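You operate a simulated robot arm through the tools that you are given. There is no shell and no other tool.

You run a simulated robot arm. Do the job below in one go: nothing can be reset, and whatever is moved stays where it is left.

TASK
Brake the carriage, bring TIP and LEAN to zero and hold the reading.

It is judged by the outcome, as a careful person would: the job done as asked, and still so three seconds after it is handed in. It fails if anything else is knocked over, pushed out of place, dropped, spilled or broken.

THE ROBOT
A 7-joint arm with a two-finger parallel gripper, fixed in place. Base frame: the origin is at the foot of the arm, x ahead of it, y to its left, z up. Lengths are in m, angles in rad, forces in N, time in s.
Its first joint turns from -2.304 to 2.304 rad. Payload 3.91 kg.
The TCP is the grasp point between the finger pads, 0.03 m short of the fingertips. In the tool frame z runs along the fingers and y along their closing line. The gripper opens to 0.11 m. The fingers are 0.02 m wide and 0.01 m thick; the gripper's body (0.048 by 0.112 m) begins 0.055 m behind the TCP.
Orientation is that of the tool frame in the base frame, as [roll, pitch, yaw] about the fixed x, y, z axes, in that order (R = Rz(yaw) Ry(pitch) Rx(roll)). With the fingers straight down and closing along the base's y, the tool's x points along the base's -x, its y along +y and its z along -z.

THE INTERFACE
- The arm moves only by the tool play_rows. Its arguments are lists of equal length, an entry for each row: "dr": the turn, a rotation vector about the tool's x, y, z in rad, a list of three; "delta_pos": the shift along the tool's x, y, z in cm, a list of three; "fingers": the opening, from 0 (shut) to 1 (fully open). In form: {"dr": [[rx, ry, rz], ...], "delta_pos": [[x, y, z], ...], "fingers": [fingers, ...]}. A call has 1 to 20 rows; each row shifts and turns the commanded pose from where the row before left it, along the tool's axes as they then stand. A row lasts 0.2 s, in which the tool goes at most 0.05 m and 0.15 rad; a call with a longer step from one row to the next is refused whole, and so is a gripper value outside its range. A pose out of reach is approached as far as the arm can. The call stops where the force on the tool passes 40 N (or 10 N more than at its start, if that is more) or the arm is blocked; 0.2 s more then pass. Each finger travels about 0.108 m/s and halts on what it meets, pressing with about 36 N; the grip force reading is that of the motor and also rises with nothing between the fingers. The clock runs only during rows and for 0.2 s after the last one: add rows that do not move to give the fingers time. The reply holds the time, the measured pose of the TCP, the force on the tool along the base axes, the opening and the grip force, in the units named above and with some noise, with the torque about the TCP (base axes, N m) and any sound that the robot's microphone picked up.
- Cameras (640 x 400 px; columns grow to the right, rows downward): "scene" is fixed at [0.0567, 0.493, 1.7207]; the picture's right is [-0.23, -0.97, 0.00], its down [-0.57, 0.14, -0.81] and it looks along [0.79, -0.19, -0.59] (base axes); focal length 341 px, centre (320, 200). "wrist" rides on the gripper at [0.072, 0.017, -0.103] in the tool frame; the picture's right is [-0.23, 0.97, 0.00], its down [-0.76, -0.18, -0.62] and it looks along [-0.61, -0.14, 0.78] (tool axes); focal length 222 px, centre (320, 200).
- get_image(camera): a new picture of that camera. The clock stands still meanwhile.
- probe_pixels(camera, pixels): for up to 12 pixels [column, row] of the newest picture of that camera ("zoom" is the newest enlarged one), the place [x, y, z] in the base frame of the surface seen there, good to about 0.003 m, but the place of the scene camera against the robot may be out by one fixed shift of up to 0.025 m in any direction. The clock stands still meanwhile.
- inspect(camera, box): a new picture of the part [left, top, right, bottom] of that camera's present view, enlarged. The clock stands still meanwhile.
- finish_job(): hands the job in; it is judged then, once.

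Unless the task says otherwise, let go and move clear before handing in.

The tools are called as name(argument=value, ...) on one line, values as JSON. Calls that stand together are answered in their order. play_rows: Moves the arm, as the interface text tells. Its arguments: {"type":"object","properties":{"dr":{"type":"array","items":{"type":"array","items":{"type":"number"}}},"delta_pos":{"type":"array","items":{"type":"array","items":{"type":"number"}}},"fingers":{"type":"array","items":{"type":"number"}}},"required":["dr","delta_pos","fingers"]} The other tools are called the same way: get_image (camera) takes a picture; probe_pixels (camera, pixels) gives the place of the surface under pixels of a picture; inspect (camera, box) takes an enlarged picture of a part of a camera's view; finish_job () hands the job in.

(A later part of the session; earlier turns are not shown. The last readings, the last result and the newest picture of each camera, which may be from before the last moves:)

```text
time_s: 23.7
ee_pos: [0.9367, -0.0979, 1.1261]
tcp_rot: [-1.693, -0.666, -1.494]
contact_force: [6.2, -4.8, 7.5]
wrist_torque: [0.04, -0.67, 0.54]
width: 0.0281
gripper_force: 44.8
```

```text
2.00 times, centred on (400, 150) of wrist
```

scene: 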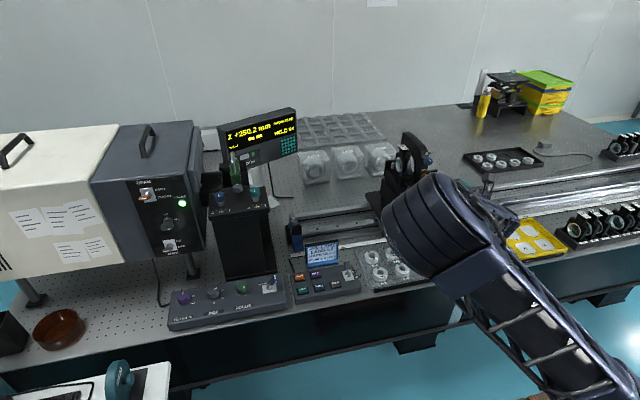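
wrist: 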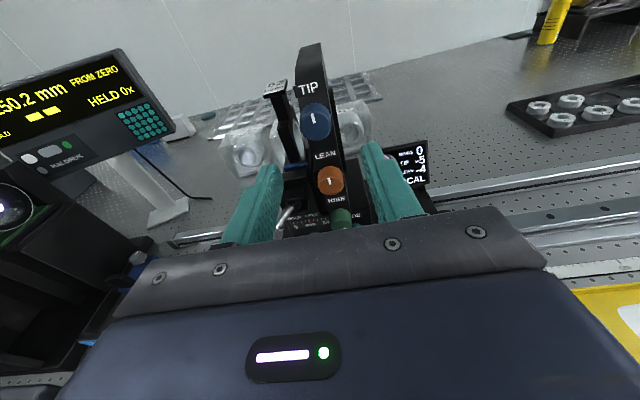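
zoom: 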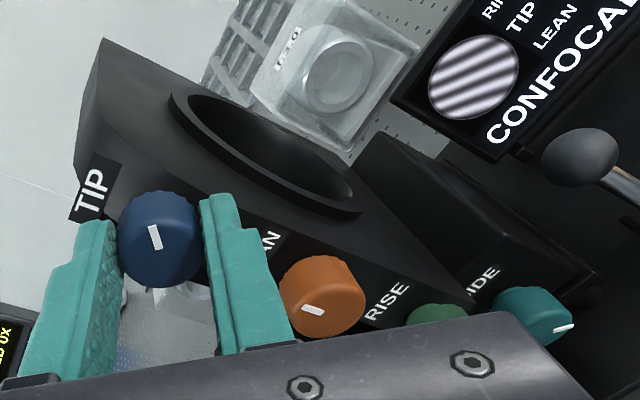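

The knob follows the hand without slip; the digits moved toward the right edge, so I'll enlarge there.

inspect(camera="wrist", box=[440, 10, 600, 130])

inspect(camera="scene", box=[360, 120, 480, 240])

```text
3.33 times, centred on (520, 70) of wrist
```

zoom: 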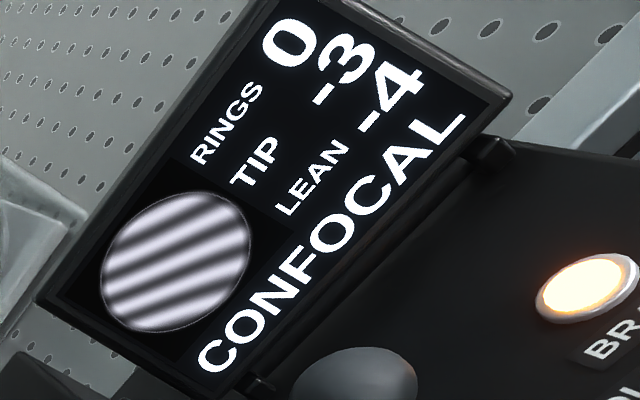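

```text
3.33 times, centred on (420, 180) of scene
```

zoom: 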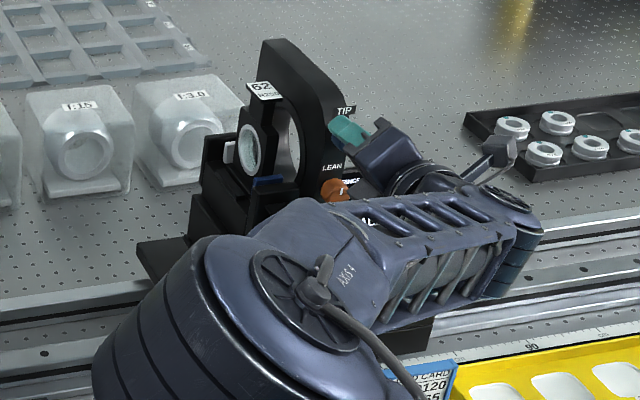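

TIP reads -3 at ~0.9 rad, about 0.4 rad per count. I turn another 0.4 rad and look.

play_rows(dr=[[0, 0, 0.1], [0, 0, 0.1], [0, 0, 0.1], [0, 0, 0.1], [0, 0, 0]], delta_pos=[[0, 0, 0], [0, 0, 0], [0, 0, 0], [0, 0, 0], [0, 0, 0]], fingers=[0.0, 0.0, 0.0, 0.0, 0.0])

get_image(camera="wrist")

```text
time_s: 24.9
ee_pos: [0.9374, -0.0977, 1.1262]
tcp_rot: [-1.669, -0.269, -1.542]
contact_force: [-5.8, 2.6, -0.1]
wrist_torque: [0.03, -0.57, 1.02]
width: 0.0282
gripper_force: 44.9
```

```text
taken
```

wrist: 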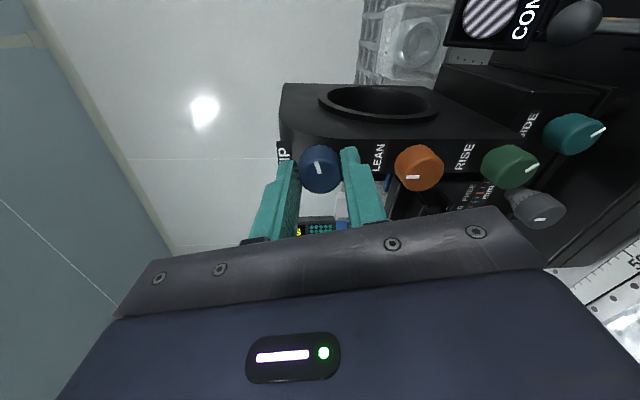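

The display left the view (total turn ~1.3 rad), so I'll open, back off 5 cm, unwind the wrist, and read the display.

play_rows(dr=[[0, 0, 0], [0, 0, 0], [0, 0, 0], [0, 0, 0], [0, 0, -0.14], [0, 0, -0.14], [0, 0, -0.14], [0, 0, -0.14], [0, 0, -0.14], [0, 0, -0.14], [0, 0, -0.14], [0, 0, -0.14], [0, 0, -0.14], [0, 0, 0]], delta_pos=[[0, 0, 0], [0, 0, -1], [0, 0, -2], [0, 0, -2], [0, 0, 0], [0, 0, 0], [0, 0, 0], [0, 0, 0], [0, 0, 0], [0, 0, 0], [0, 0, 0], [0, 0, 0], [0, 0, 0], [0, 0, 0]], fingers=[0.45, 0.45, 0.45, 0.45, 0.45, 0.45, 0.45, 0.45, 0.45, 0.45, 0.45, 0.45, 0.45, 0.45])

get_image(camera="wrist")

inspect(camera="wrist", box=[270, 60, 470, 220])

```text
time_s: 27.9
ee_pos: [0.8875, -0.0978, 1.1319]
tcp_rot: [-2.765, -1.467, -0.375]
contact_force: [0.7, -0.2, 0.3]
wrist_torque: [0.0, -0.01, -0.02]
width: 0.0497
gripper_force: 0.0
```

```text
taken
```

wrist: 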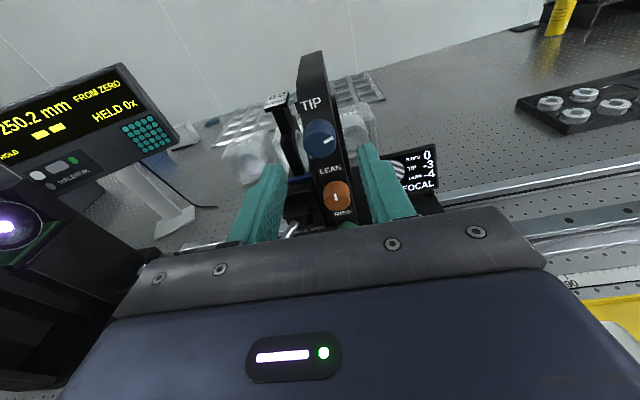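

```text
2.50 times, centred on (370, 140) of wrist
```

zoom: 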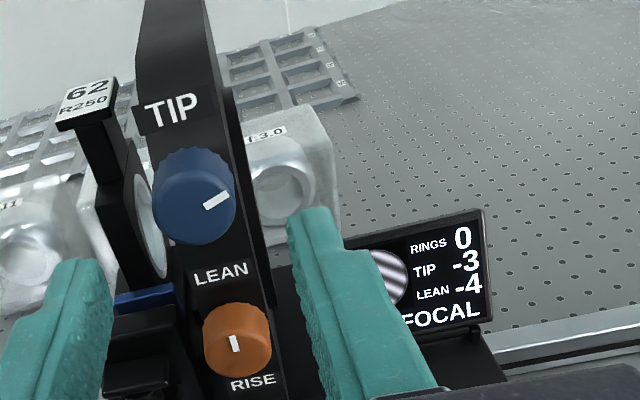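

TIP reads -3 with the hand off (mark turned ~72°), so about 30° per count. I pre-rotate the wrist by -0.75 rad, regrip the knob, and turn clockwise again so the reading ends in view.

play_rows(dr=[[0, 0, -0.15], [0, 0, -0.15], [0, 0, -0.15], [0, 0, -0.15], [0, 0, -0.15], [0, 0, 0], [0, 0, 0], [0, 0, 0], [0, 0, 0], [0, 0, 0], [0, 0, 0]], delta_pos=[[0, 0, 0], [0, 0, 0], [0, 0, 0], [0, 0, 0], [0, 0, 0], [0, 0, 2], [0, 0, 2], [0, 0, 1], [0, 0, 0], [0, 0, 0], [0, 0, 0]], fingers=[0.42, 0.42, 0.42, 0.42, 0.42, 0.42, 0.42, 0.42, 0.42, 0, 0])

get_image(camera="wrist")

```text
time_s: 30.3
ee_pos: [0.9381, -0.096, 1.1264]
tcp_rot: [1.716, -0.855, 1.464]
contact_force: [6.6, -1.8, 2.6]
wrist_torque: [-0.02, -0.59, -0.67]
width: 0.0276
gripper_force: 45.5
```

```text
taken
```

wrist: 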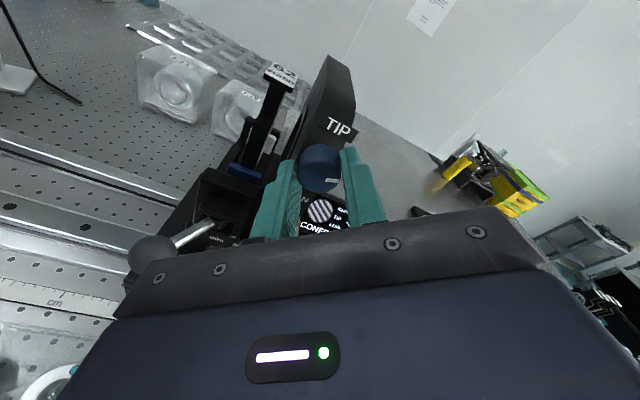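

Gripped again (width 0.0276). I turn 0.75 rad clockwise.

play_rows(dr=[[0, 0, 0.1], [0, 0, 0.1], [0, 0, 0.1], [0, 0, 0.1], [0, 0, 0.1], [0, 0, 0.1], [0, 0, 0.1], [0, 0, 0.05], [0, 0, 0]], delta_pos=[[0, 0, 0], [0, 0, 0], [0, 0, 0], [0, 0, 0], [0, 0, 0], [0, 0, 0], [0, 0, 0], [0, 0, 0], [0, 0, 0]], fingers=[0, 0, 0, 0, 0, 0, 0, 0, 0])

get_image(camera="wrist")

inspect(camera="wrist", box=[270, 90, 470, 220])

```text
time_s: 32.3
ee_pos: [0.9374, -0.0984, 1.1264]
tcp_rot: [-2.747, -1.466, -0.393]
contact_force: [-23.8, 8.7, -16.3]
wrist_torque: [0.01, 0.9, -0.09]
width: 0.0266
gripper_force: 44.8
```

```text
taken
```

wrist: 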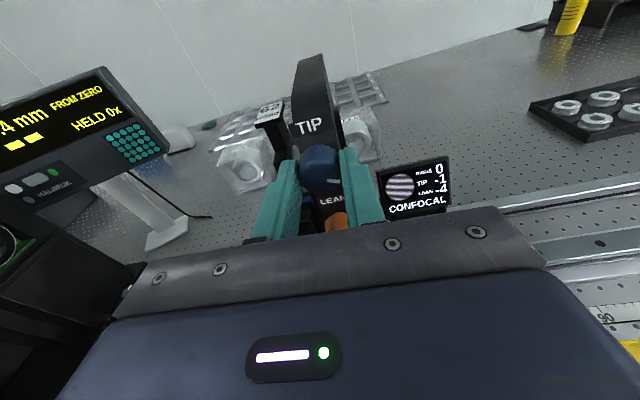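

```text
3.08 times, centred on (370, 155) of wrist
```

zoom: 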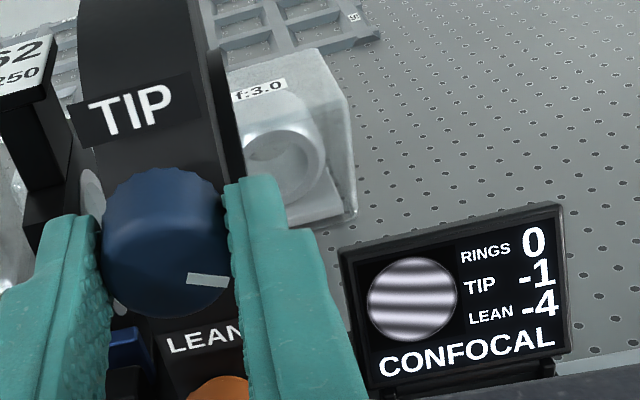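

TIP is -1 now, with the fringes nearly horizontal. I turn 0.3 rad more and read again.

play_rows(dr=[[0, 0, 0.1], [0, 0, 0.1], [0, 0, 0.1], [0, 0, 0]], delta_pos=[[0, 0, -0.1], [0, 0, 0], [0, 0, 0], [0, 0, 0]], fingers=[0, 0, 0, 0])

inspect(camera="wrist", box=[290, 70, 490, 230])

inspect(camera="wrist", box=[0, 50, 160, 180])

```text
time_s: 33.3
ee_pos: [0.9373, -0.0971, 1.1269]
tcp_rot: [-1.846, -1.219, -1.308]
contact_force: [12.8, 1.9, -6.2]
wrist_torque: [0.02, 0.13, 0.89]
width: 0.0269
gripper_force: 44.7
```

```text
2.50 times, centred on (390, 150) of wrist
```

zoom: 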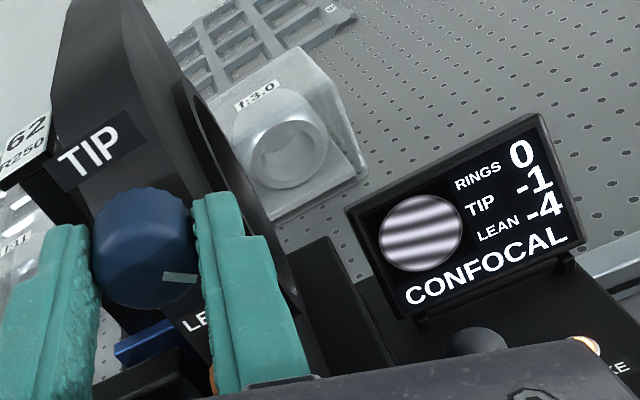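

```text
3.08 times, centred on (80, 115) of wrist
```

zoom: 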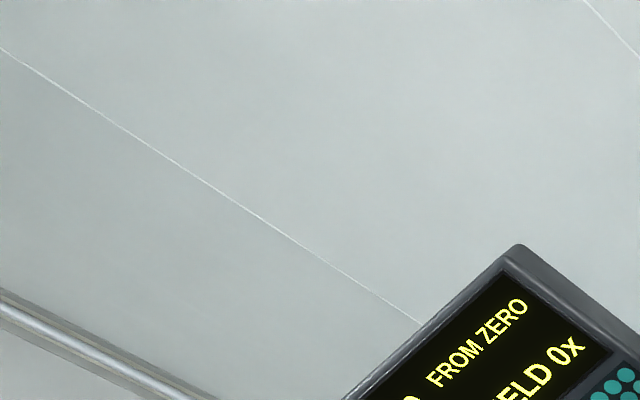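

Still -1. I turn another 0.2 rad.

play_rows(dr=[[0, 0, 0.1], [0, 0, 0.1], [0, 0, 0]], delta_pos=[[0, 0, 0], [0, 0, 0], [0, 0, 0]], fingers=[0, 0, 0])

inspect(camera="wrist", box=[330, 40, 530, 200])

```text
time_s: 34.1
ee_pos: [0.9385, -0.0975, 1.1274]
tcp_rot: [-1.753, -1.023, -1.41]
contact_force: [10.6, 1.9, -4.4]
wrist_torque: [-0.03, -0.12, 0.88]
width: 0.027
gripper_force: 44.9
```

```text
2.50 times, centred on (430, 120) of wrist
```

zoom: 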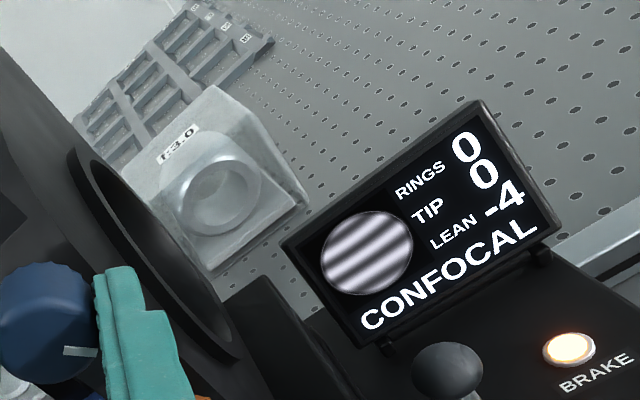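

TIP now reads 0. To sit near the middle of the zero band I add 0.1 rad and check again.

play_rows(dr=[[0, 0, 0.1], [0, 0, 0]], delta_pos=[[0, 0, 0], [0, 0, 0]], fingers=[0, 0])

inspect(camera="wrist", box=[340, 20, 540, 180])

```text
time_s: 34.7
ee_pos: [0.9369, -0.0976, 1.1267]
tcp_rot: [-1.73, -0.923, -1.439]
contact_force: [11.3, 0.2, -0.5]
wrist_torque: [0.01, -0.21, 0.86]
width: 0.0273
gripper_force: 45.3
```

```text
2.50 times, centred on (440, 100) of wrist
```

zoom: 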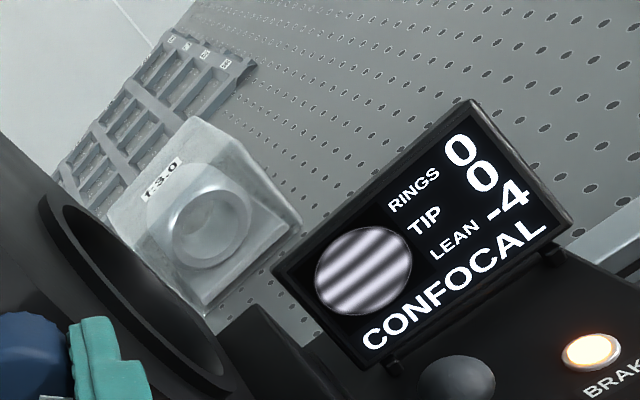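

The fringes lie parallel to the display base, so TIP is centred at 0. I'll release, back off, unwind to upright, and confirm the readings.

play_rows(dr=[[0, 0, 0], [0, 0, 0], [0, 0, 0], [0, 0, 0], [0, 0, -0.13], [0, 0, -0.13], [0, 0, -0.13], [0, 0, -0.13], [0, 0, -0.12], [0, 0, 0]], delta_pos=[[0, 0, 0], [0, 0, -1], [0, 0, -2], [0, 0, -2], [0, 0, 0], [0, 0, 0], [0, 0, 0], [0, 0, 0], [0, 0, 0], [0, 0, 0]], fingers=[0.42, 0.42, 0.42, 0.42, 0.42, 0.42, 0.42, 0.42, 0.42, 0.42])

get_image(camera="wrist")

inspect(camera="wrist", box=[270, 60, 470, 220])

inspect(camera="wrist", box=[0, 50, 200, 210])

```text
time_s: 36.9
ee_pos: [0.8877, -0.0989, 1.1316]
tcp_rot: [3.126, -1.476, 0.019]
contact_force: [0.3, 0.5, 0.4]
wrist_torque: [0.01, 0.01, 0.01]
width: 0.046
gripper_force: 0.0
```

```text
taken
```

wrist: 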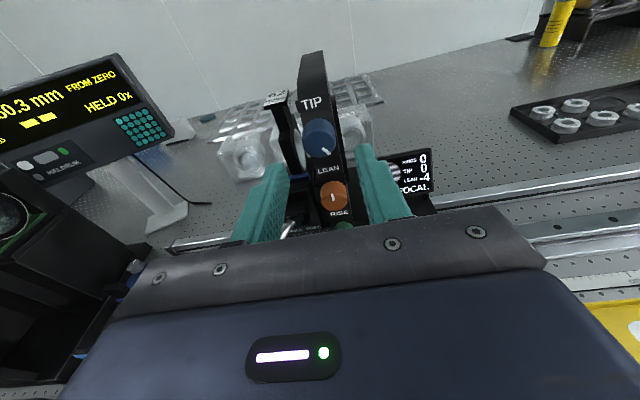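

```text
2.50 times, centred on (370, 140) of wrist
```

zoom: 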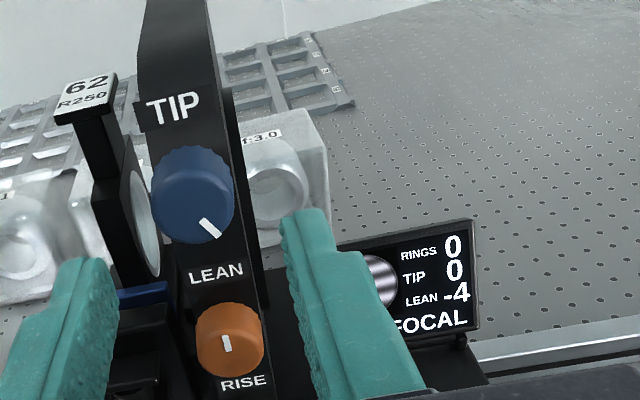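

```text
2.50 times, centred on (100, 130) of wrist
```

zoom: 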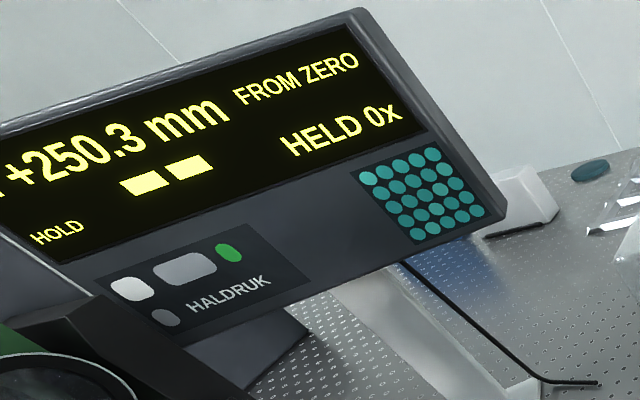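

TIP is 0 and Z reads +250.3 (within 250±2). Now I move down 6.5 cm to the LEAN knob, pre-rotate the wrist -0.65 rad, and advance.

play_rows(dr=[[0, 0, 0], [0, 0, 0], [0, 0, -0.13], [0, 0, -0.13], [0, 0, -0.13], [0, 0, -0.13], [0, 0, -0.13], [0, 0, 0]], delta_pos=[[-3.25, 0, 0], [-3.25, 0, 0], [0, 0, 0], [0, 0, 0], [0, 0, 0], [0, 0, 0], [0, 0, 0], [0, 0, 0]], fingers=[0.42, 0.42, 0.42, 0.42, 0.42, 0.42, 0.42, 0.42])

get_image(camera="wrist")

inspect(camera="wrist", box=[200, 80, 440, 240])

```text
time_s: 38.7
ee_pos: [0.8861, -0.0972, 1.1214]
tcp_rot: [1.728, -0.912, 1.451]
contact_force: [0.4, 0.5, 0.7]
wrist_torque: [0.02, -0.01, -0.05]
width: 0.0463
gripper_force: 0.1
out of reach, approached as far as the arm can: row 1, 2
```

```text
taken
```

wrist: 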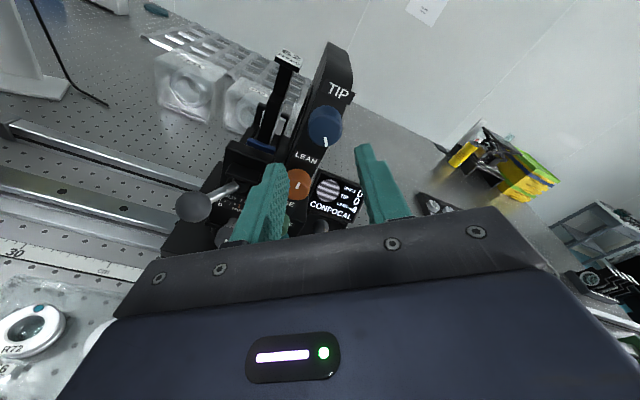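

```text
2.50 times, centred on (320, 160) of wrist
```

zoom: 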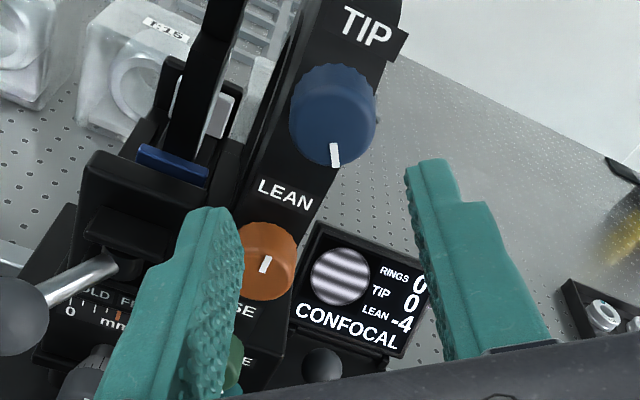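

Lowering with the hand this level is out of reach (wrist limit), so I must tilt the tool a bit more downward for LEAN. I unwind the roll, tilt down 0.12 rad, and try to descend.

play_rows(dr=[[0, 0, 0.13], [0, 0, 0.13], [0, 0, 0.13], [0, 0, 0.13], [0, 0, 0.13], [0, -0.12, 0], [0, 0, 0], [0, 0, 0], [0, 0, 0]], delta_pos=[[0, 0, 0], [0, 0, 0], [0, 0, 0], [0, 0, 0], [0, 0, 0], [0, 0, 0], [-2.75, 0, 0.6], [-2.75, 0, 0.6], [0, 0, 0]], fingers=[0.42, 0.42, 0.42, 0.42, 0.42, 0.42, 0.42, 0.42, 0.42])

get_image(camera="wrist")

```text
time_s: 40.7
ee_pos: [0.8863, -0.0979, 1.0663]
tcp_rot: [-3.141, -1.359, 0.003]
contact_force: [-0.5, 0.7, -0.4]
wrist_torque: [0.0, 0.0, 0.02]
width: 0.0461
gripper_force: 0.0
```

```text
taken
```

wrist: 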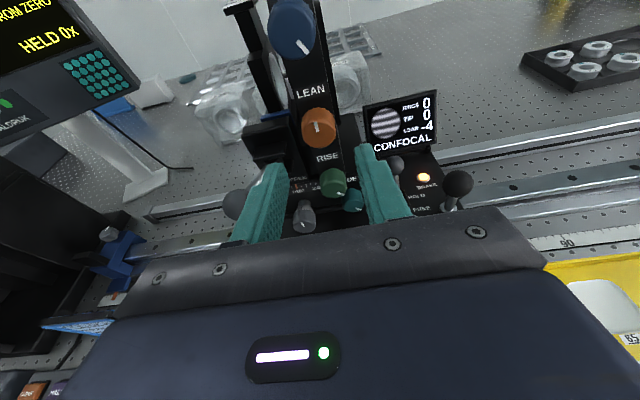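

That tilt (0.21 rad below level) reaches z 1.066. I'll probe LEAN from here before advancing.

inspect(camera="wrist", box=[286, 95, 350, 155])

probe_pixels(camera="zoom", pixels=[[330, 210], [250, 210], [400, 210], [330, 160], [330, 260], [330, 110], [300, 60], [270, 160], [390, 160], [320, 340], [200, 250], [440, 200]])

probe_pixels(camera="wrist", pixels=[[235, 205], [305, 215], [333, 185], [270, 145], [262, 120], [250, 170]])

```text
6.67 times, centred on (318, 125) of wrist
```

zoom: 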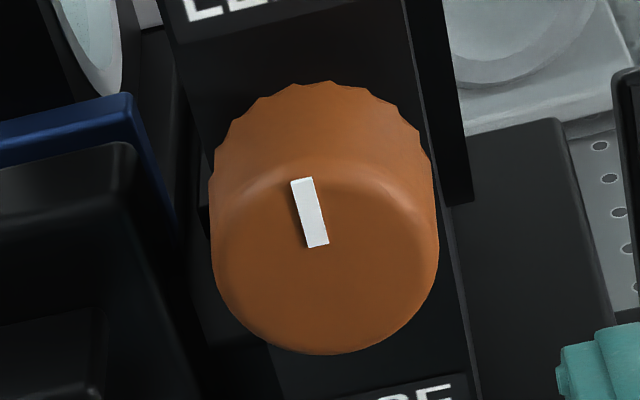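

```text
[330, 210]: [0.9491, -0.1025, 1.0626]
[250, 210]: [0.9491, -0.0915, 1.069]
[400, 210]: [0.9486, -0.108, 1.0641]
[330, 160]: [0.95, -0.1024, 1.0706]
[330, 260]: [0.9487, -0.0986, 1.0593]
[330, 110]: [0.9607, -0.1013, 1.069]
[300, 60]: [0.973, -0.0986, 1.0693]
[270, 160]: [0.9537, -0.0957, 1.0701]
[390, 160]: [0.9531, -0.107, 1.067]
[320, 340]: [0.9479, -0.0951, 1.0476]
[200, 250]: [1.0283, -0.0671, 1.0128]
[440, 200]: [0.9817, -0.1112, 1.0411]
```

```text
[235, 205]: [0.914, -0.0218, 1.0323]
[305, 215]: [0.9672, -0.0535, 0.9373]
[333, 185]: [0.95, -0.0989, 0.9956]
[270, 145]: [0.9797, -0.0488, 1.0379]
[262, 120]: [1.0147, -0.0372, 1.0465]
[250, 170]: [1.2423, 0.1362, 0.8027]
```

LEAN axis is about (y -0.0985, z 1.059). I'll tilt slightly more (0.30 rad), then pre-rotate about the knob's own axis (base x) so the grip stays true while turning, and check reach before advancing.

play_rows(dr=[[0, -0.088, 0], [0, 0, 0], [-0.0384, 0, -0.1242], [-0.0384, 0, -0.1242], [-0.0384, 0, -0.1242], [-0.0384, 0, -0.1242], [-0.0384, 0, -0.1242], [0, 0, 0]], delta_pos=[[0, 0, 0], [-0.25, -0.3, 0.08], [0, 0, 0], [0, 0, 0], [0, 0, 0], [0, 0, 0], [0, 0, 0], [0, 0, 0]], fingers=[0.42, 0.42, 0.42, 0.42, 0.42, 0.42, 0.42, 0.42])

get_image(camera="wrist")

```text
time_s: 42.5
ee_pos: [0.8871, -0.0948, 1.0631]
tcp_rot: [1.943, -0.861, 1.1]
contact_force: [-0.3, 1.1, 0.3]
wrist_torque: [0.0, -0.02, -0.01]
width: 0.0462
gripper_force: 0.1
```

```text
taken
```

wrist: 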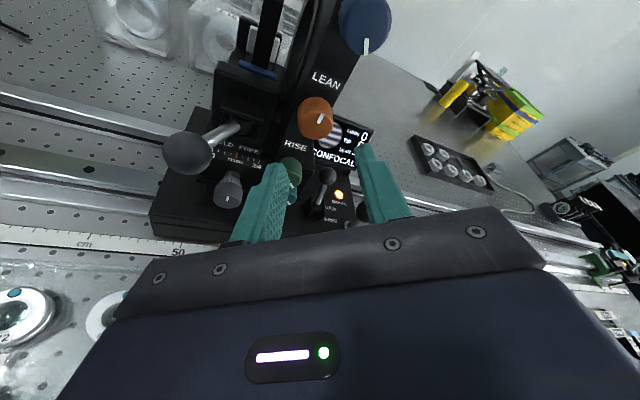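

The pose is reachable. I advance 5.1 cm along base x to the LEAN knob, fingers still open, and look.

play_rows(dr=[[0, 0, 0], [0, 0, 0], [0, 0, 0], [0, 0, 0], [0, 0, 0]], delta_pos=[[0.377, 0, 1.218], [0.377, 0, 1.218], [0.377, 0, 1.218], [0.377, 0, 1.218], [0, 0, 0]], fingers=[0.42, 0.42, 0.42, 0.42, 0.42])

get_image(camera="wrist")

inspect(camera="wrist", box=[220, 80, 420, 240])

```text
time_s: 43.7
ee_pos: [0.9386, -0.0941, 1.0613]
tcp_rot: [1.946, -0.861, 1.099]
contact_force: [-0.2, -0.6, 0.9]
wrist_torque: [0.02, 0.01, 0.03]
width: 0.0464
gripper_force: 0.1
```

```text
taken
```

wrist: 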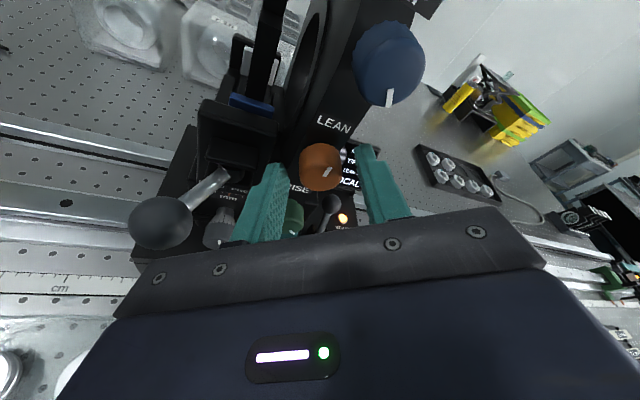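

```text
2.50 times, centred on (320, 160) of wrist
```

zoom: 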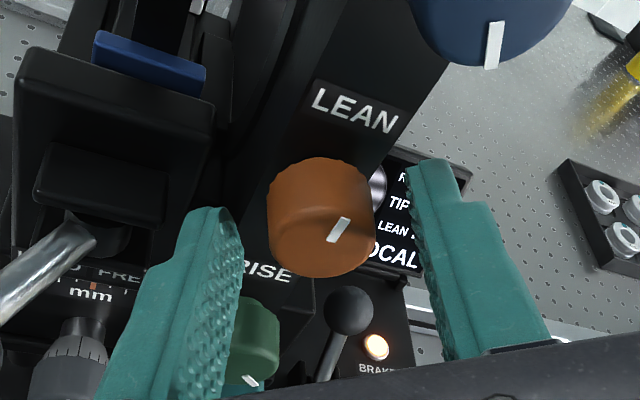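

The LEAN knob is between the pads; I lift ~2 mm to be on axis and close.

play_rows(dr=[[0, 0, 0], [0, 0, 0], [0, 0, 0], [0, 0, 0]], delta_pos=[[0.17, 0.13, -0.06], [0, 0, 0], [0, 0, 0], [0, 0, 0]], fingers=[0.42, 0, 0, 0])

inspect(camera="wrist", box=[220, 80, 420, 240])

```text
time_s: 44.7
ee_pos: [0.9375, -0.0938, 1.0644]
tcp_rot: [1.947, -0.861, 1.1]
contact_force: [-4.3, 7.9, -6.7]
wrist_torque: [0.11, -0.08, -0.1]
width: 0.0265
gripper_force: 44.9
```

```text
2.50 times, centred on (320, 160) of wrist
```

zoom: 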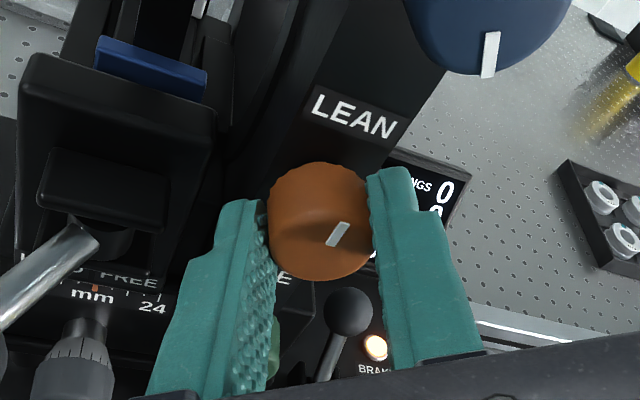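

LEAN knob gripped (width 0.0265). I turn 0.5 rad clockwise about the knob axis and read.

play_rows(dr=[[0.0296, 0, 0.0955], [0.0296, 0, 0.0955], [0.0296, 0, 0.0955], [0.0296, 0, 0.0955], [0.0296, 0, 0.0955], [0, 0, 0]], delta_pos=[[0, 0.059, 0], [0, 0.059, 0], [0, 0.059, 0], [0, 0.059, 0], [0, 0.059, 0], [0, 0, 0]], fingers=[0, 0, 0, 0, 0, 0])

get_image(camera="wrist")

inspect(camera="wrist", box=[260, 60, 460, 220])

```text
time_s: 46.1
ee_pos: [0.938, -0.0958, 1.0653]
tcp_rot: [2.674, -1.234, 0.449]
contact_force: [3.2, 8.3, 0.6]
wrist_torque: [0.06, -0.14, -0.18]
width: 0.0264
gripper_force: 45.2
```

```text
taken
```

wrist: 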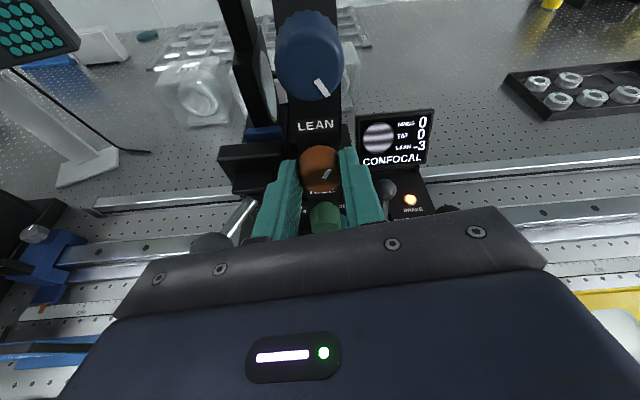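

```text
2.50 times, centred on (360, 140) of wrist
```

zoom: 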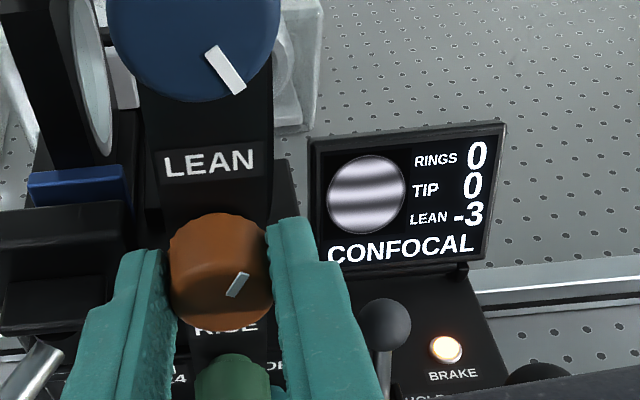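

LEAN went from -4 to -3, TIP remains 0, and forces are small. I continue another 0.6 rad the same way.

play_rows(dr=[[0.0296, 0, 0.0955], [0.0296, 0, 0.0955], [0.0296, 0, 0.0955], [0.0296, 0, 0.0955], [0.0296, 0, 0.0955], [0.0296, 0, 0.0955], [0, 0, 0]], delta_pos=[[0, 0.059, 0], [0, 0.059, 0], [0, 0.059, 0], [0, 0.059, 0], [0, 0.059, 0], [0, 0.059, 0], [0, 0, 0]], fingers=[0, 0, 0, 0, 0, 0, 0])

get_image(camera="wrist")

inspect(camera="wrist", box=[320, 30, 520, 190])

```text
time_s: 47.7
ee_pos: [0.9382, -0.1007, 1.0661]
tcp_rot: [-2.124, -1.034, -0.945]
contact_force: [17.8, -3.7, 4.0]
wrist_torque: [0.0, -0.14, -0.44]
width: 0.0265
gripper_force: 44.8
```

```text
taken
```

wrist: 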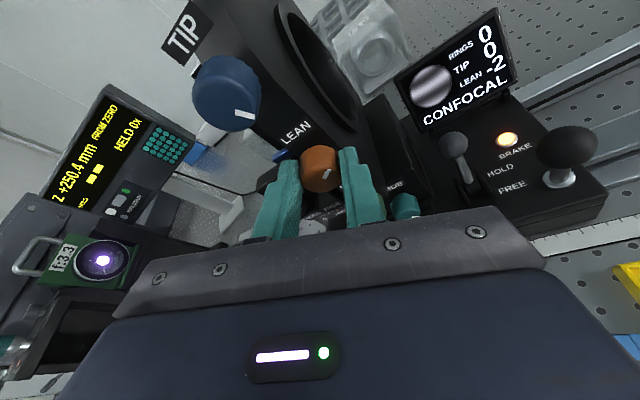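

```text
2.50 times, centred on (420, 110) of wrist
```

zoom: 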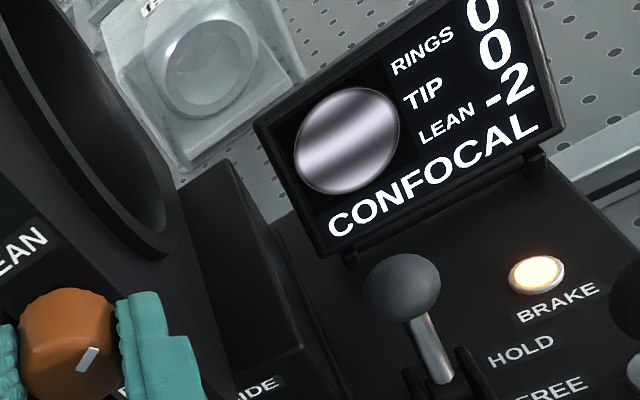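

LEAN is -2 and Z +250.4. I turn 0.3 rad more, then release, back off along base x and unwind for a second grip.

play_rows(dr=[[0.0296, 0, 0.0955], [0.0296, 0, 0.0955], [0.0296, 0, 0.0955], [0, 0, 0]], delta_pos=[[0, 0.059, 0], [0, 0.059, 0], [0, 0.059, 0], [0, 0, 0]], fingers=[0, 0, 0, 0])

inspect(camera="wrist", box=[380, 0, 580, 120])

play_rows(dr=[[0, 0, 0], [0, 0, 0], [0, 0, 0], [0, 0, 0], [0, 0, 0]], delta_pos=[[0, 0, 0], [0, 0, 0], [-0.44, 0, -1.433], [-0.59, 0, -1.91], [-0.44, 0, -1.433]], fingers=[0.42, 0.42, 0.42, 0.42, 0.42])

get_image(camera="wrist")

```text
time_s: 48.7
ee_pos: [0.9365, -0.1021, 1.0638]
tcp_rot: [-1.885, -0.774, -1.137]
contact_force: [12.6, -10.3, 2.4]
wrist_torque: [-0.01, 0.42, -0.12]
width: 0.0263
gripper_force: 45.2
```

```text
3.20 times, centred on (480, 60) of wrist
```

zoom: 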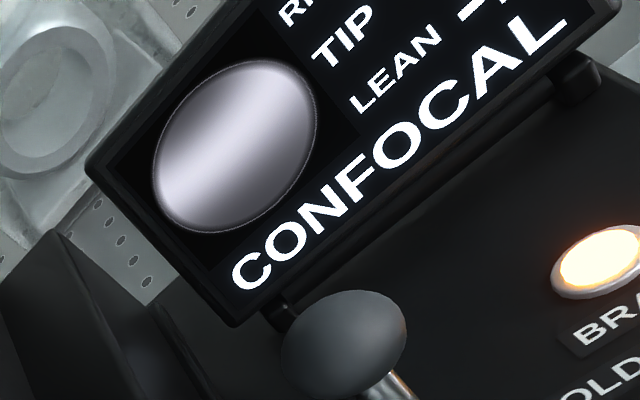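

```text
time_s: 49.9
ee_pos: [0.8885, -0.1007, 1.0643]
tcp_rot: [-1.883, -0.774, -1.135]
contact_force: [-0.3, 0.1, -0.3]
wrist_torque: [0.0, 0.02, 0.01]
width: 0.0463
gripper_force: 0.0
```

```text
taken
```

wrist: 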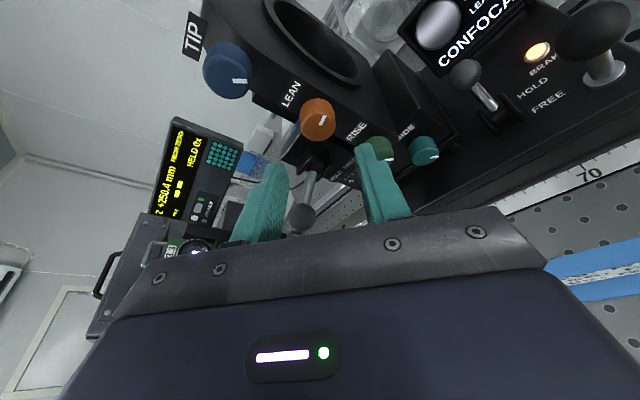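

Released and clear. I unwind 1.2 rad about the knob axis, re-advance and grip again.

play_rows(dr=[[-0.044, 0, -0.1423], [-0.044, 0, -0.1423], [-0.044, 0, -0.1423], [-0.044, 0, -0.1423], [-0.044, 0, -0.1423], [-0.044, 0, -0.1423], [-0.044, 0, -0.1423], [-0.044, 0, -0.1423], [0, 0, 0]], delta_pos=[[0, -0.088, 0], [0, -0.088, 0], [0, -0.088, 0], [0, -0.088, 0], [0, -0.088, 0], [0, -0.088, 0], [0, -0.088, 0], [0, -0.088, 0], [0, 0, 0]], fingers=[0.42, 0.42, 0.42, 0.42, 0.42, 0.42, 0.42, 0.42, 0.42])

get_image(camera="wrist")

inspect(camera="wrist", box=[260, 40, 460, 200])

```text
time_s: 51.9
ee_pos: [0.8861, -0.0954, 1.0658]
tcp_rot: [2.133, -1.04, 0.947]
contact_force: [0.8, -0.2, -0.5]
wrist_torque: [0.05, 0.01, 0.02]
width: 0.0462
gripper_force: 0.1
```

```text
taken
```

wrist: 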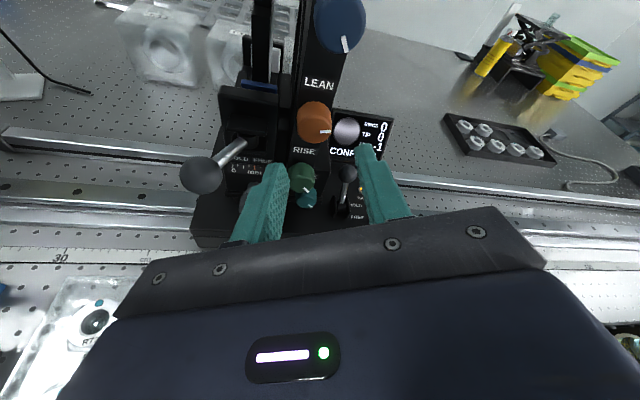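

```text
2.50 times, centred on (360, 120) of wrist
```

zoom: 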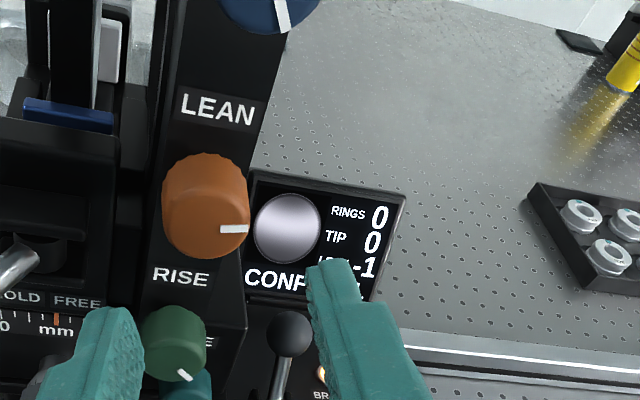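

LEAN reads -1 (mark at ~80°). I advance, grip and turn 0.4 rad.

play_rows(dr=[[0, 0, 0], [0, 0, 0], [0, 0, 0], [0, 0, 0], [0, 0, 0], [0, 0, 0], [0.0296, 0, 0.0955], [0.0296, 0, 0.0955], [0.0296, 0, 0.0955], [0.0296, 0, 0.0955], [0, 0, 0]], delta_pos=[[0.5, 0, 1.62], [0.5, 0, 1.62], [0.5, 0, 1.62], [0, 0, 0], [0, 0, 0], [0, 0, 0], [0, 0.059, 0], [0, 0.059, 0], [0, 0.059, 0], [0, 0.059, 0], [0, 0, 0]], fingers=[0.42, 0.42, 0.42, 0.42, 0, 0, 0, 0, 0, 0, 0])

get_image(camera="wrist")

inspect(camera="wrist", box=[260, 60, 460, 220])

```text
time_s: 54.3
ee_pos: [0.9379, -0.0974, 1.0672]
tcp_rot: [3.003, -1.262, 0.138]
contact_force: [-7.7, 8.7, -5.3]
wrist_torque: [0.08, 0.05, -0.25]
width: 0.0264
gripper_force: 45.2
```

```text
taken
```

wrist: 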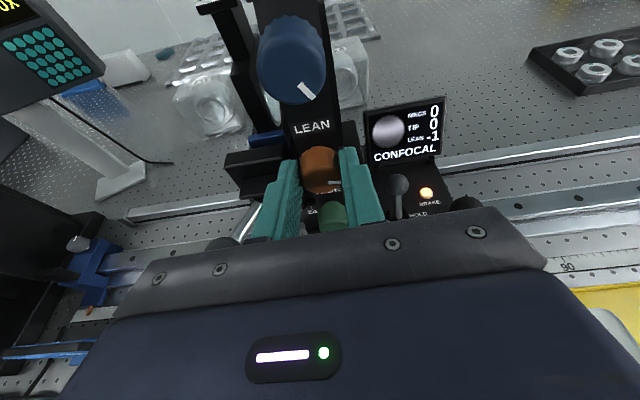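

```text
2.50 times, centred on (360, 140) of wrist
```

zoom: 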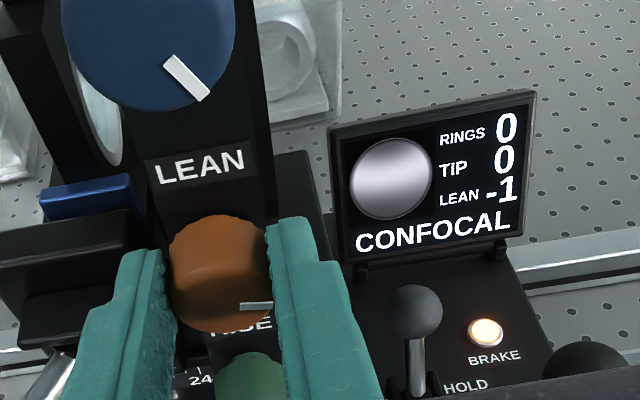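

Still -1 but the field is nearly uniform. I turn 0.3 rad more.

play_rows(dr=[[0.0296, 0, 0.0955], [0.0296, 0, 0.0955], [0.0296, 0, 0.0955], [0, 0, 0]], delta_pos=[[0, 0.059, 0], [0, 0.059, 0], [0, 0.059, 0], [0, 0, 0]], fingers=[0, 0, 0, 0])

inspect(camera="wrist", box=[310, 40, 510, 200])

```text
time_s: 55.3
ee_pos: [0.9375, -0.0996, 1.066]
tcp_rot: [-2.417, -1.175, -0.68]
contact_force: [-8.2, 0.9, -3.0]
wrist_torque: [-0.02, 0.45, -0.41]
width: 0.0263
gripper_force: 45.3
```

```text
2.50 times, centred on (410, 120) of wrist
```

zoom: 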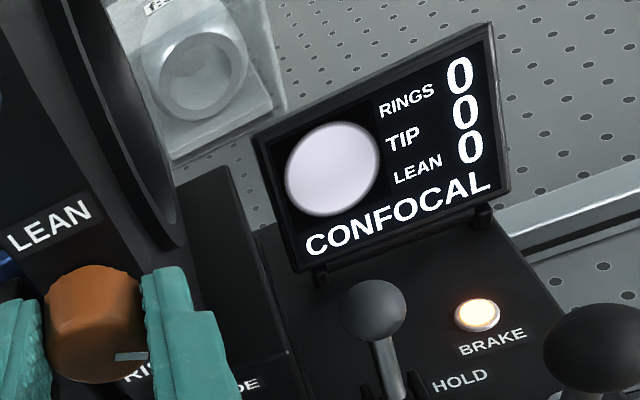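

Now TIP 0, LEAN 0, RINGS 0, with a uniform field. I release, back off and confirm it holds.

play_rows(dr=[[0, 0, 0], [0, 0, 0], [0, 0, 0], [0, 0, 0], [0, 0, 0], [0, 0, 0]], delta_pos=[[0, 0, 0], [0, 0, 0], [-0.44, 0, -1.433], [-0.74, 0, -2.388], [-0.74, 0, -2.388], [-0.74, 0, -2.388]], fingers=[0.42, 0.42, 0.42, 0.42, 0.42, 0.42])

get_image(camera="wrist")

inspect(camera="wrist", box=[280, 20, 500, 180])

```text
time_s: 56.7
ee_pos: [0.8468, -0.1004, 1.0669]
tcp_rot: [-2.42, -1.174, -0.676]
contact_force: [0.3, -0.5, -0.8]
wrist_torque: [-0.01, 0.01, -0.01]
width: 0.0464
gripper_force: 0.1
```

```text
taken
```

wrist: 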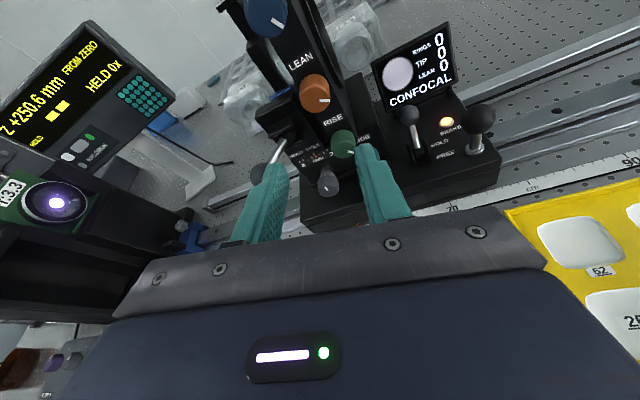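

```text
2.50 times, centred on (390, 100) of wrist
```

zoom: 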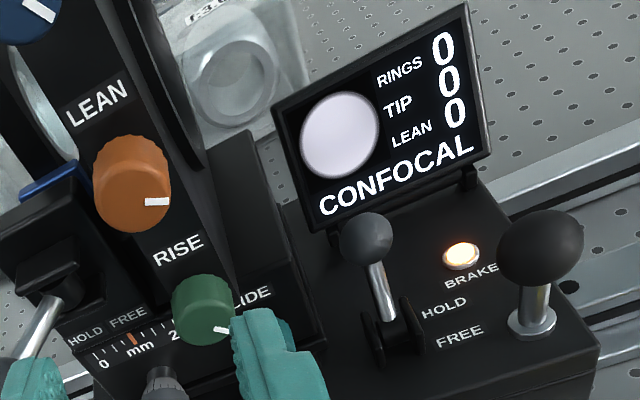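

TIP 0, LEAN 0, brake lamp lit, Z +250.6 mm (within 250±2). Next is the HOLD button on the readout's panel; I'll locate it in the scene view.

get_image(camera="scene")

inspect(camera="scene", box=[280, 230, 370, 300])

probe_pixels(camera="zoom", pixels=[[289, 322], [265, 325], [312, 320], [192, 340], [378, 308], [266, 252], [174, 268], [300, 80], [300, 205], [448, 195], [240, 365], [330, 290]])

```text
taken
```

scene: 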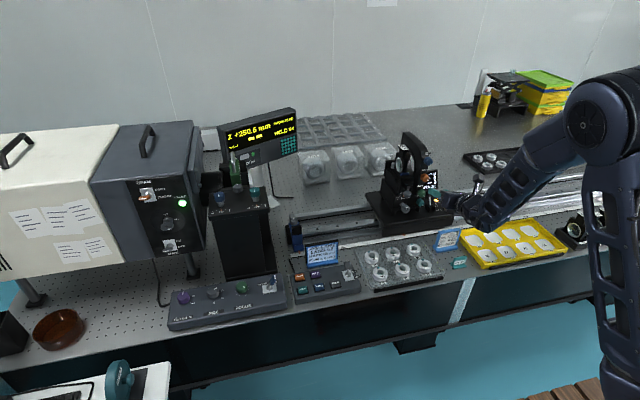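

```text
5.71 times, centred on (325, 265) of scene
```

zoom: 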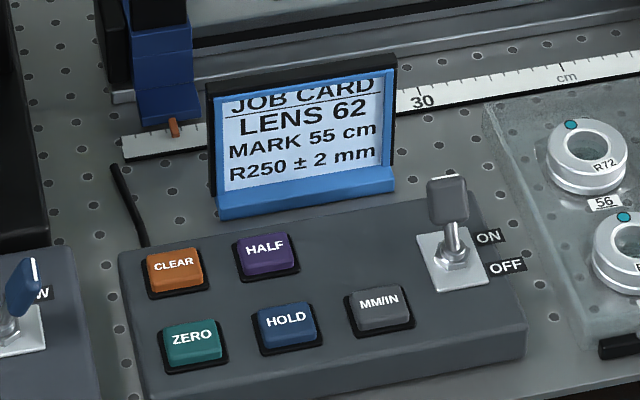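

```text
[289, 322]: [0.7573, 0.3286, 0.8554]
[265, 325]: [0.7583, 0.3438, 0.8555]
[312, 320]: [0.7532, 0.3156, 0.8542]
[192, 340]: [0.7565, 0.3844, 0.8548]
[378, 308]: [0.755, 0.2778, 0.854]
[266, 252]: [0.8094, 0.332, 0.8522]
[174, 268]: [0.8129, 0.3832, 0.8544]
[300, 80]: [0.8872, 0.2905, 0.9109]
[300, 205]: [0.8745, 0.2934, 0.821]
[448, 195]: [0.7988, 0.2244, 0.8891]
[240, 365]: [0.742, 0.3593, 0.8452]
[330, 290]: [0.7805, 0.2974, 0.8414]
```

HOLD is at about (0.757,0.329,0.855) in scene coordinates, i.e. about (0.749,0.334,0.84) after the shift seen earlier. I'll unwind the roll, lift back clear of the carriage and turn the tool downward, and check what stands near the panel.

probe_pixels(camera="scene", pixels=[[270, 235], [240, 205], [272, 200], [258, 190], [275, 250], [238, 175], [290, 235], [330, 245], [296, 140], [215, 200], [345, 268], [360, 285]])

play_rows(dr=[[-0.0305, 0, -0.0985], [-0.0305, 0, -0.0985], [-0.0305, 0, -0.0985], [0, 0, 0], [0, 0, 0], [0, 0, 0], [0, 0, 0], [0, 0, 0], [0, 0, 0]], delta_pos=[[0, 0, 0], [0, 0, 0], [0, 0, 0], [2.27, 0, -2.8], [2.27, 0, -2.8], [2.27, 0, -2.8], [2.27, 0, -2.8], [2.27, 0, -2.8], [0, 0, 0]], fingers=[0.42, 0.42, 0.42, 0.42, 0.42, 0.42, 0, 0, 0])

```text
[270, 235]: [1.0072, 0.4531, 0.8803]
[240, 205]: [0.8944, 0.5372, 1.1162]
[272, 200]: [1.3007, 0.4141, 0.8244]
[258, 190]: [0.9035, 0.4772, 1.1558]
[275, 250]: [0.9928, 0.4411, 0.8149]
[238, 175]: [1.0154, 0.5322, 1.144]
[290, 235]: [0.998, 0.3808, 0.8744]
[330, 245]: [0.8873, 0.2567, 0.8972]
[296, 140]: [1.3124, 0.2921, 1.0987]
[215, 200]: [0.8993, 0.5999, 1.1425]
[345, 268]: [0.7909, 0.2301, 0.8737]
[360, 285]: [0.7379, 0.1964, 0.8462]
```

```text
time_s: 58.7
ee_pos: [0.7475, -0.0936, 1.2177]
tcp_rot: [2.967, -1.263, 0.171]
contact_force: [-0.3, 3.2, -0.2]
wrist_torque: [-0.07, -0.01, -0.18]
width: 0.0
gripper_force: 35.4
```

Clear of the carriage. The column near the panel is at y≥0.45, x≥0.89, so the HOLD button is accessible from above. I turn the tool downward now.

play_rows(dr=[[0, -0.14, 0], [0, -0.14, 0], [0, -0.14, 0], [0, -0.14, 0], [0, -0.14, 0], [0, -0.14, 0], [0, -0.14, 0], [0, -0.14, 0], [0, -0.14, 0], [0, 0, 0]], delta_pos=[[0, 0, 0], [0, 0, 0], [0, 0, 0], [0, 0, 0], [0, 0, 0], [0, 0, 0], [0, 0, 0], [0, 0, 0], [0, 0, 0], [0, 0, 0]], fingers=[0, 0, 0, 0, 0, 0, 0, 0, 0, 0])

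```text
time_s: 60.9
ee_pos: [0.7499, -0.0829, 1.217]
tcp_rot: [3.12, -0.196, 0.053]
contact_force: [-0.1, 0.8, 0.2]
wrist_torque: [0.0, -0.03, 0.02]
width: 0.0001
gripper_force: 36.1
out of reach, approached as far as the arm can: row 3, 4
```

Nearly vertical (0.196 rad left). I finish levelling the tool downward and travel sideways at this height to above the panel.

play_rows(dr=[[0, -0.098, 0.026], [0, -0.098, 0.026], [0, 0, 0], [0, 0, 0], [0, 0, 0], [0, 0, 0], [0, 0, 0], [0, 0, 0], [0, 0, 0], [0, 0, 0], [0, 0, 0], [0, 0, 0], [0, 0, 0]], delta_pos=[[0, 0, 0], [0, 0, 0], [0, -4.17, 0], [0, -4.17, 0], [0, -4.17, 0], [0, -4.17, 0], [0, -4.17, 0], [0, -4.17, 0], [0, -4.17, 0], [0, -4.17, 0], [0, -4.17, 0], [0, -4.17, 0], [0, 0, 0]], fingers=[0, 0, 0, 0, 0, 0, 0, 0, 0, 0, 0, 0, 0])

get_image(camera="wrist")

get_image(camera="scene")

```text
time_s: 63.7
ee_pos: [0.7495, 0.3335, 1.2109]
tcp_rot: [3.126, -0.002, -0.002]
contact_force: [-1.0, 0.9, -0.7]
wrist_torque: [0.04, 0.02, -0.01]
width: 0.0001
gripper_force: 36.3
```

```text
taken
```

wrist: 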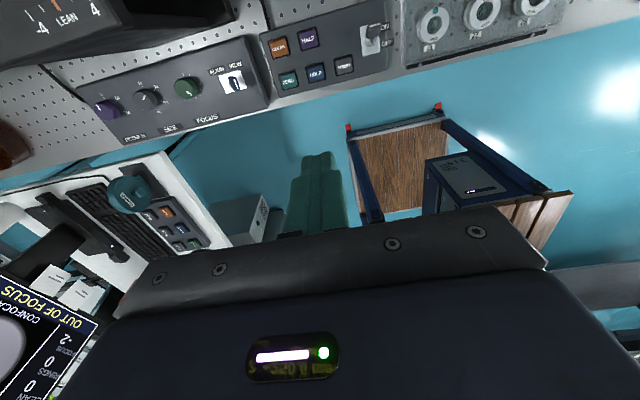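

```text
taken
```

scene: 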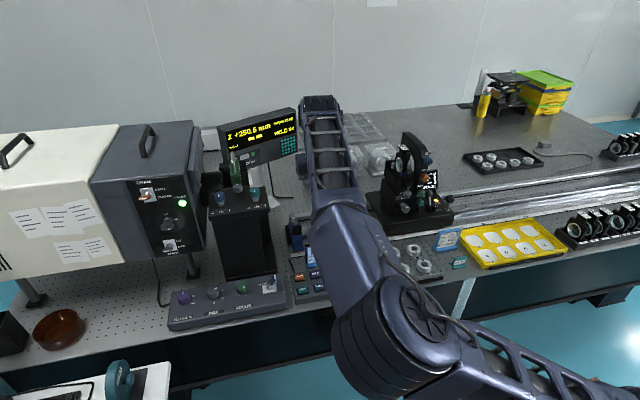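

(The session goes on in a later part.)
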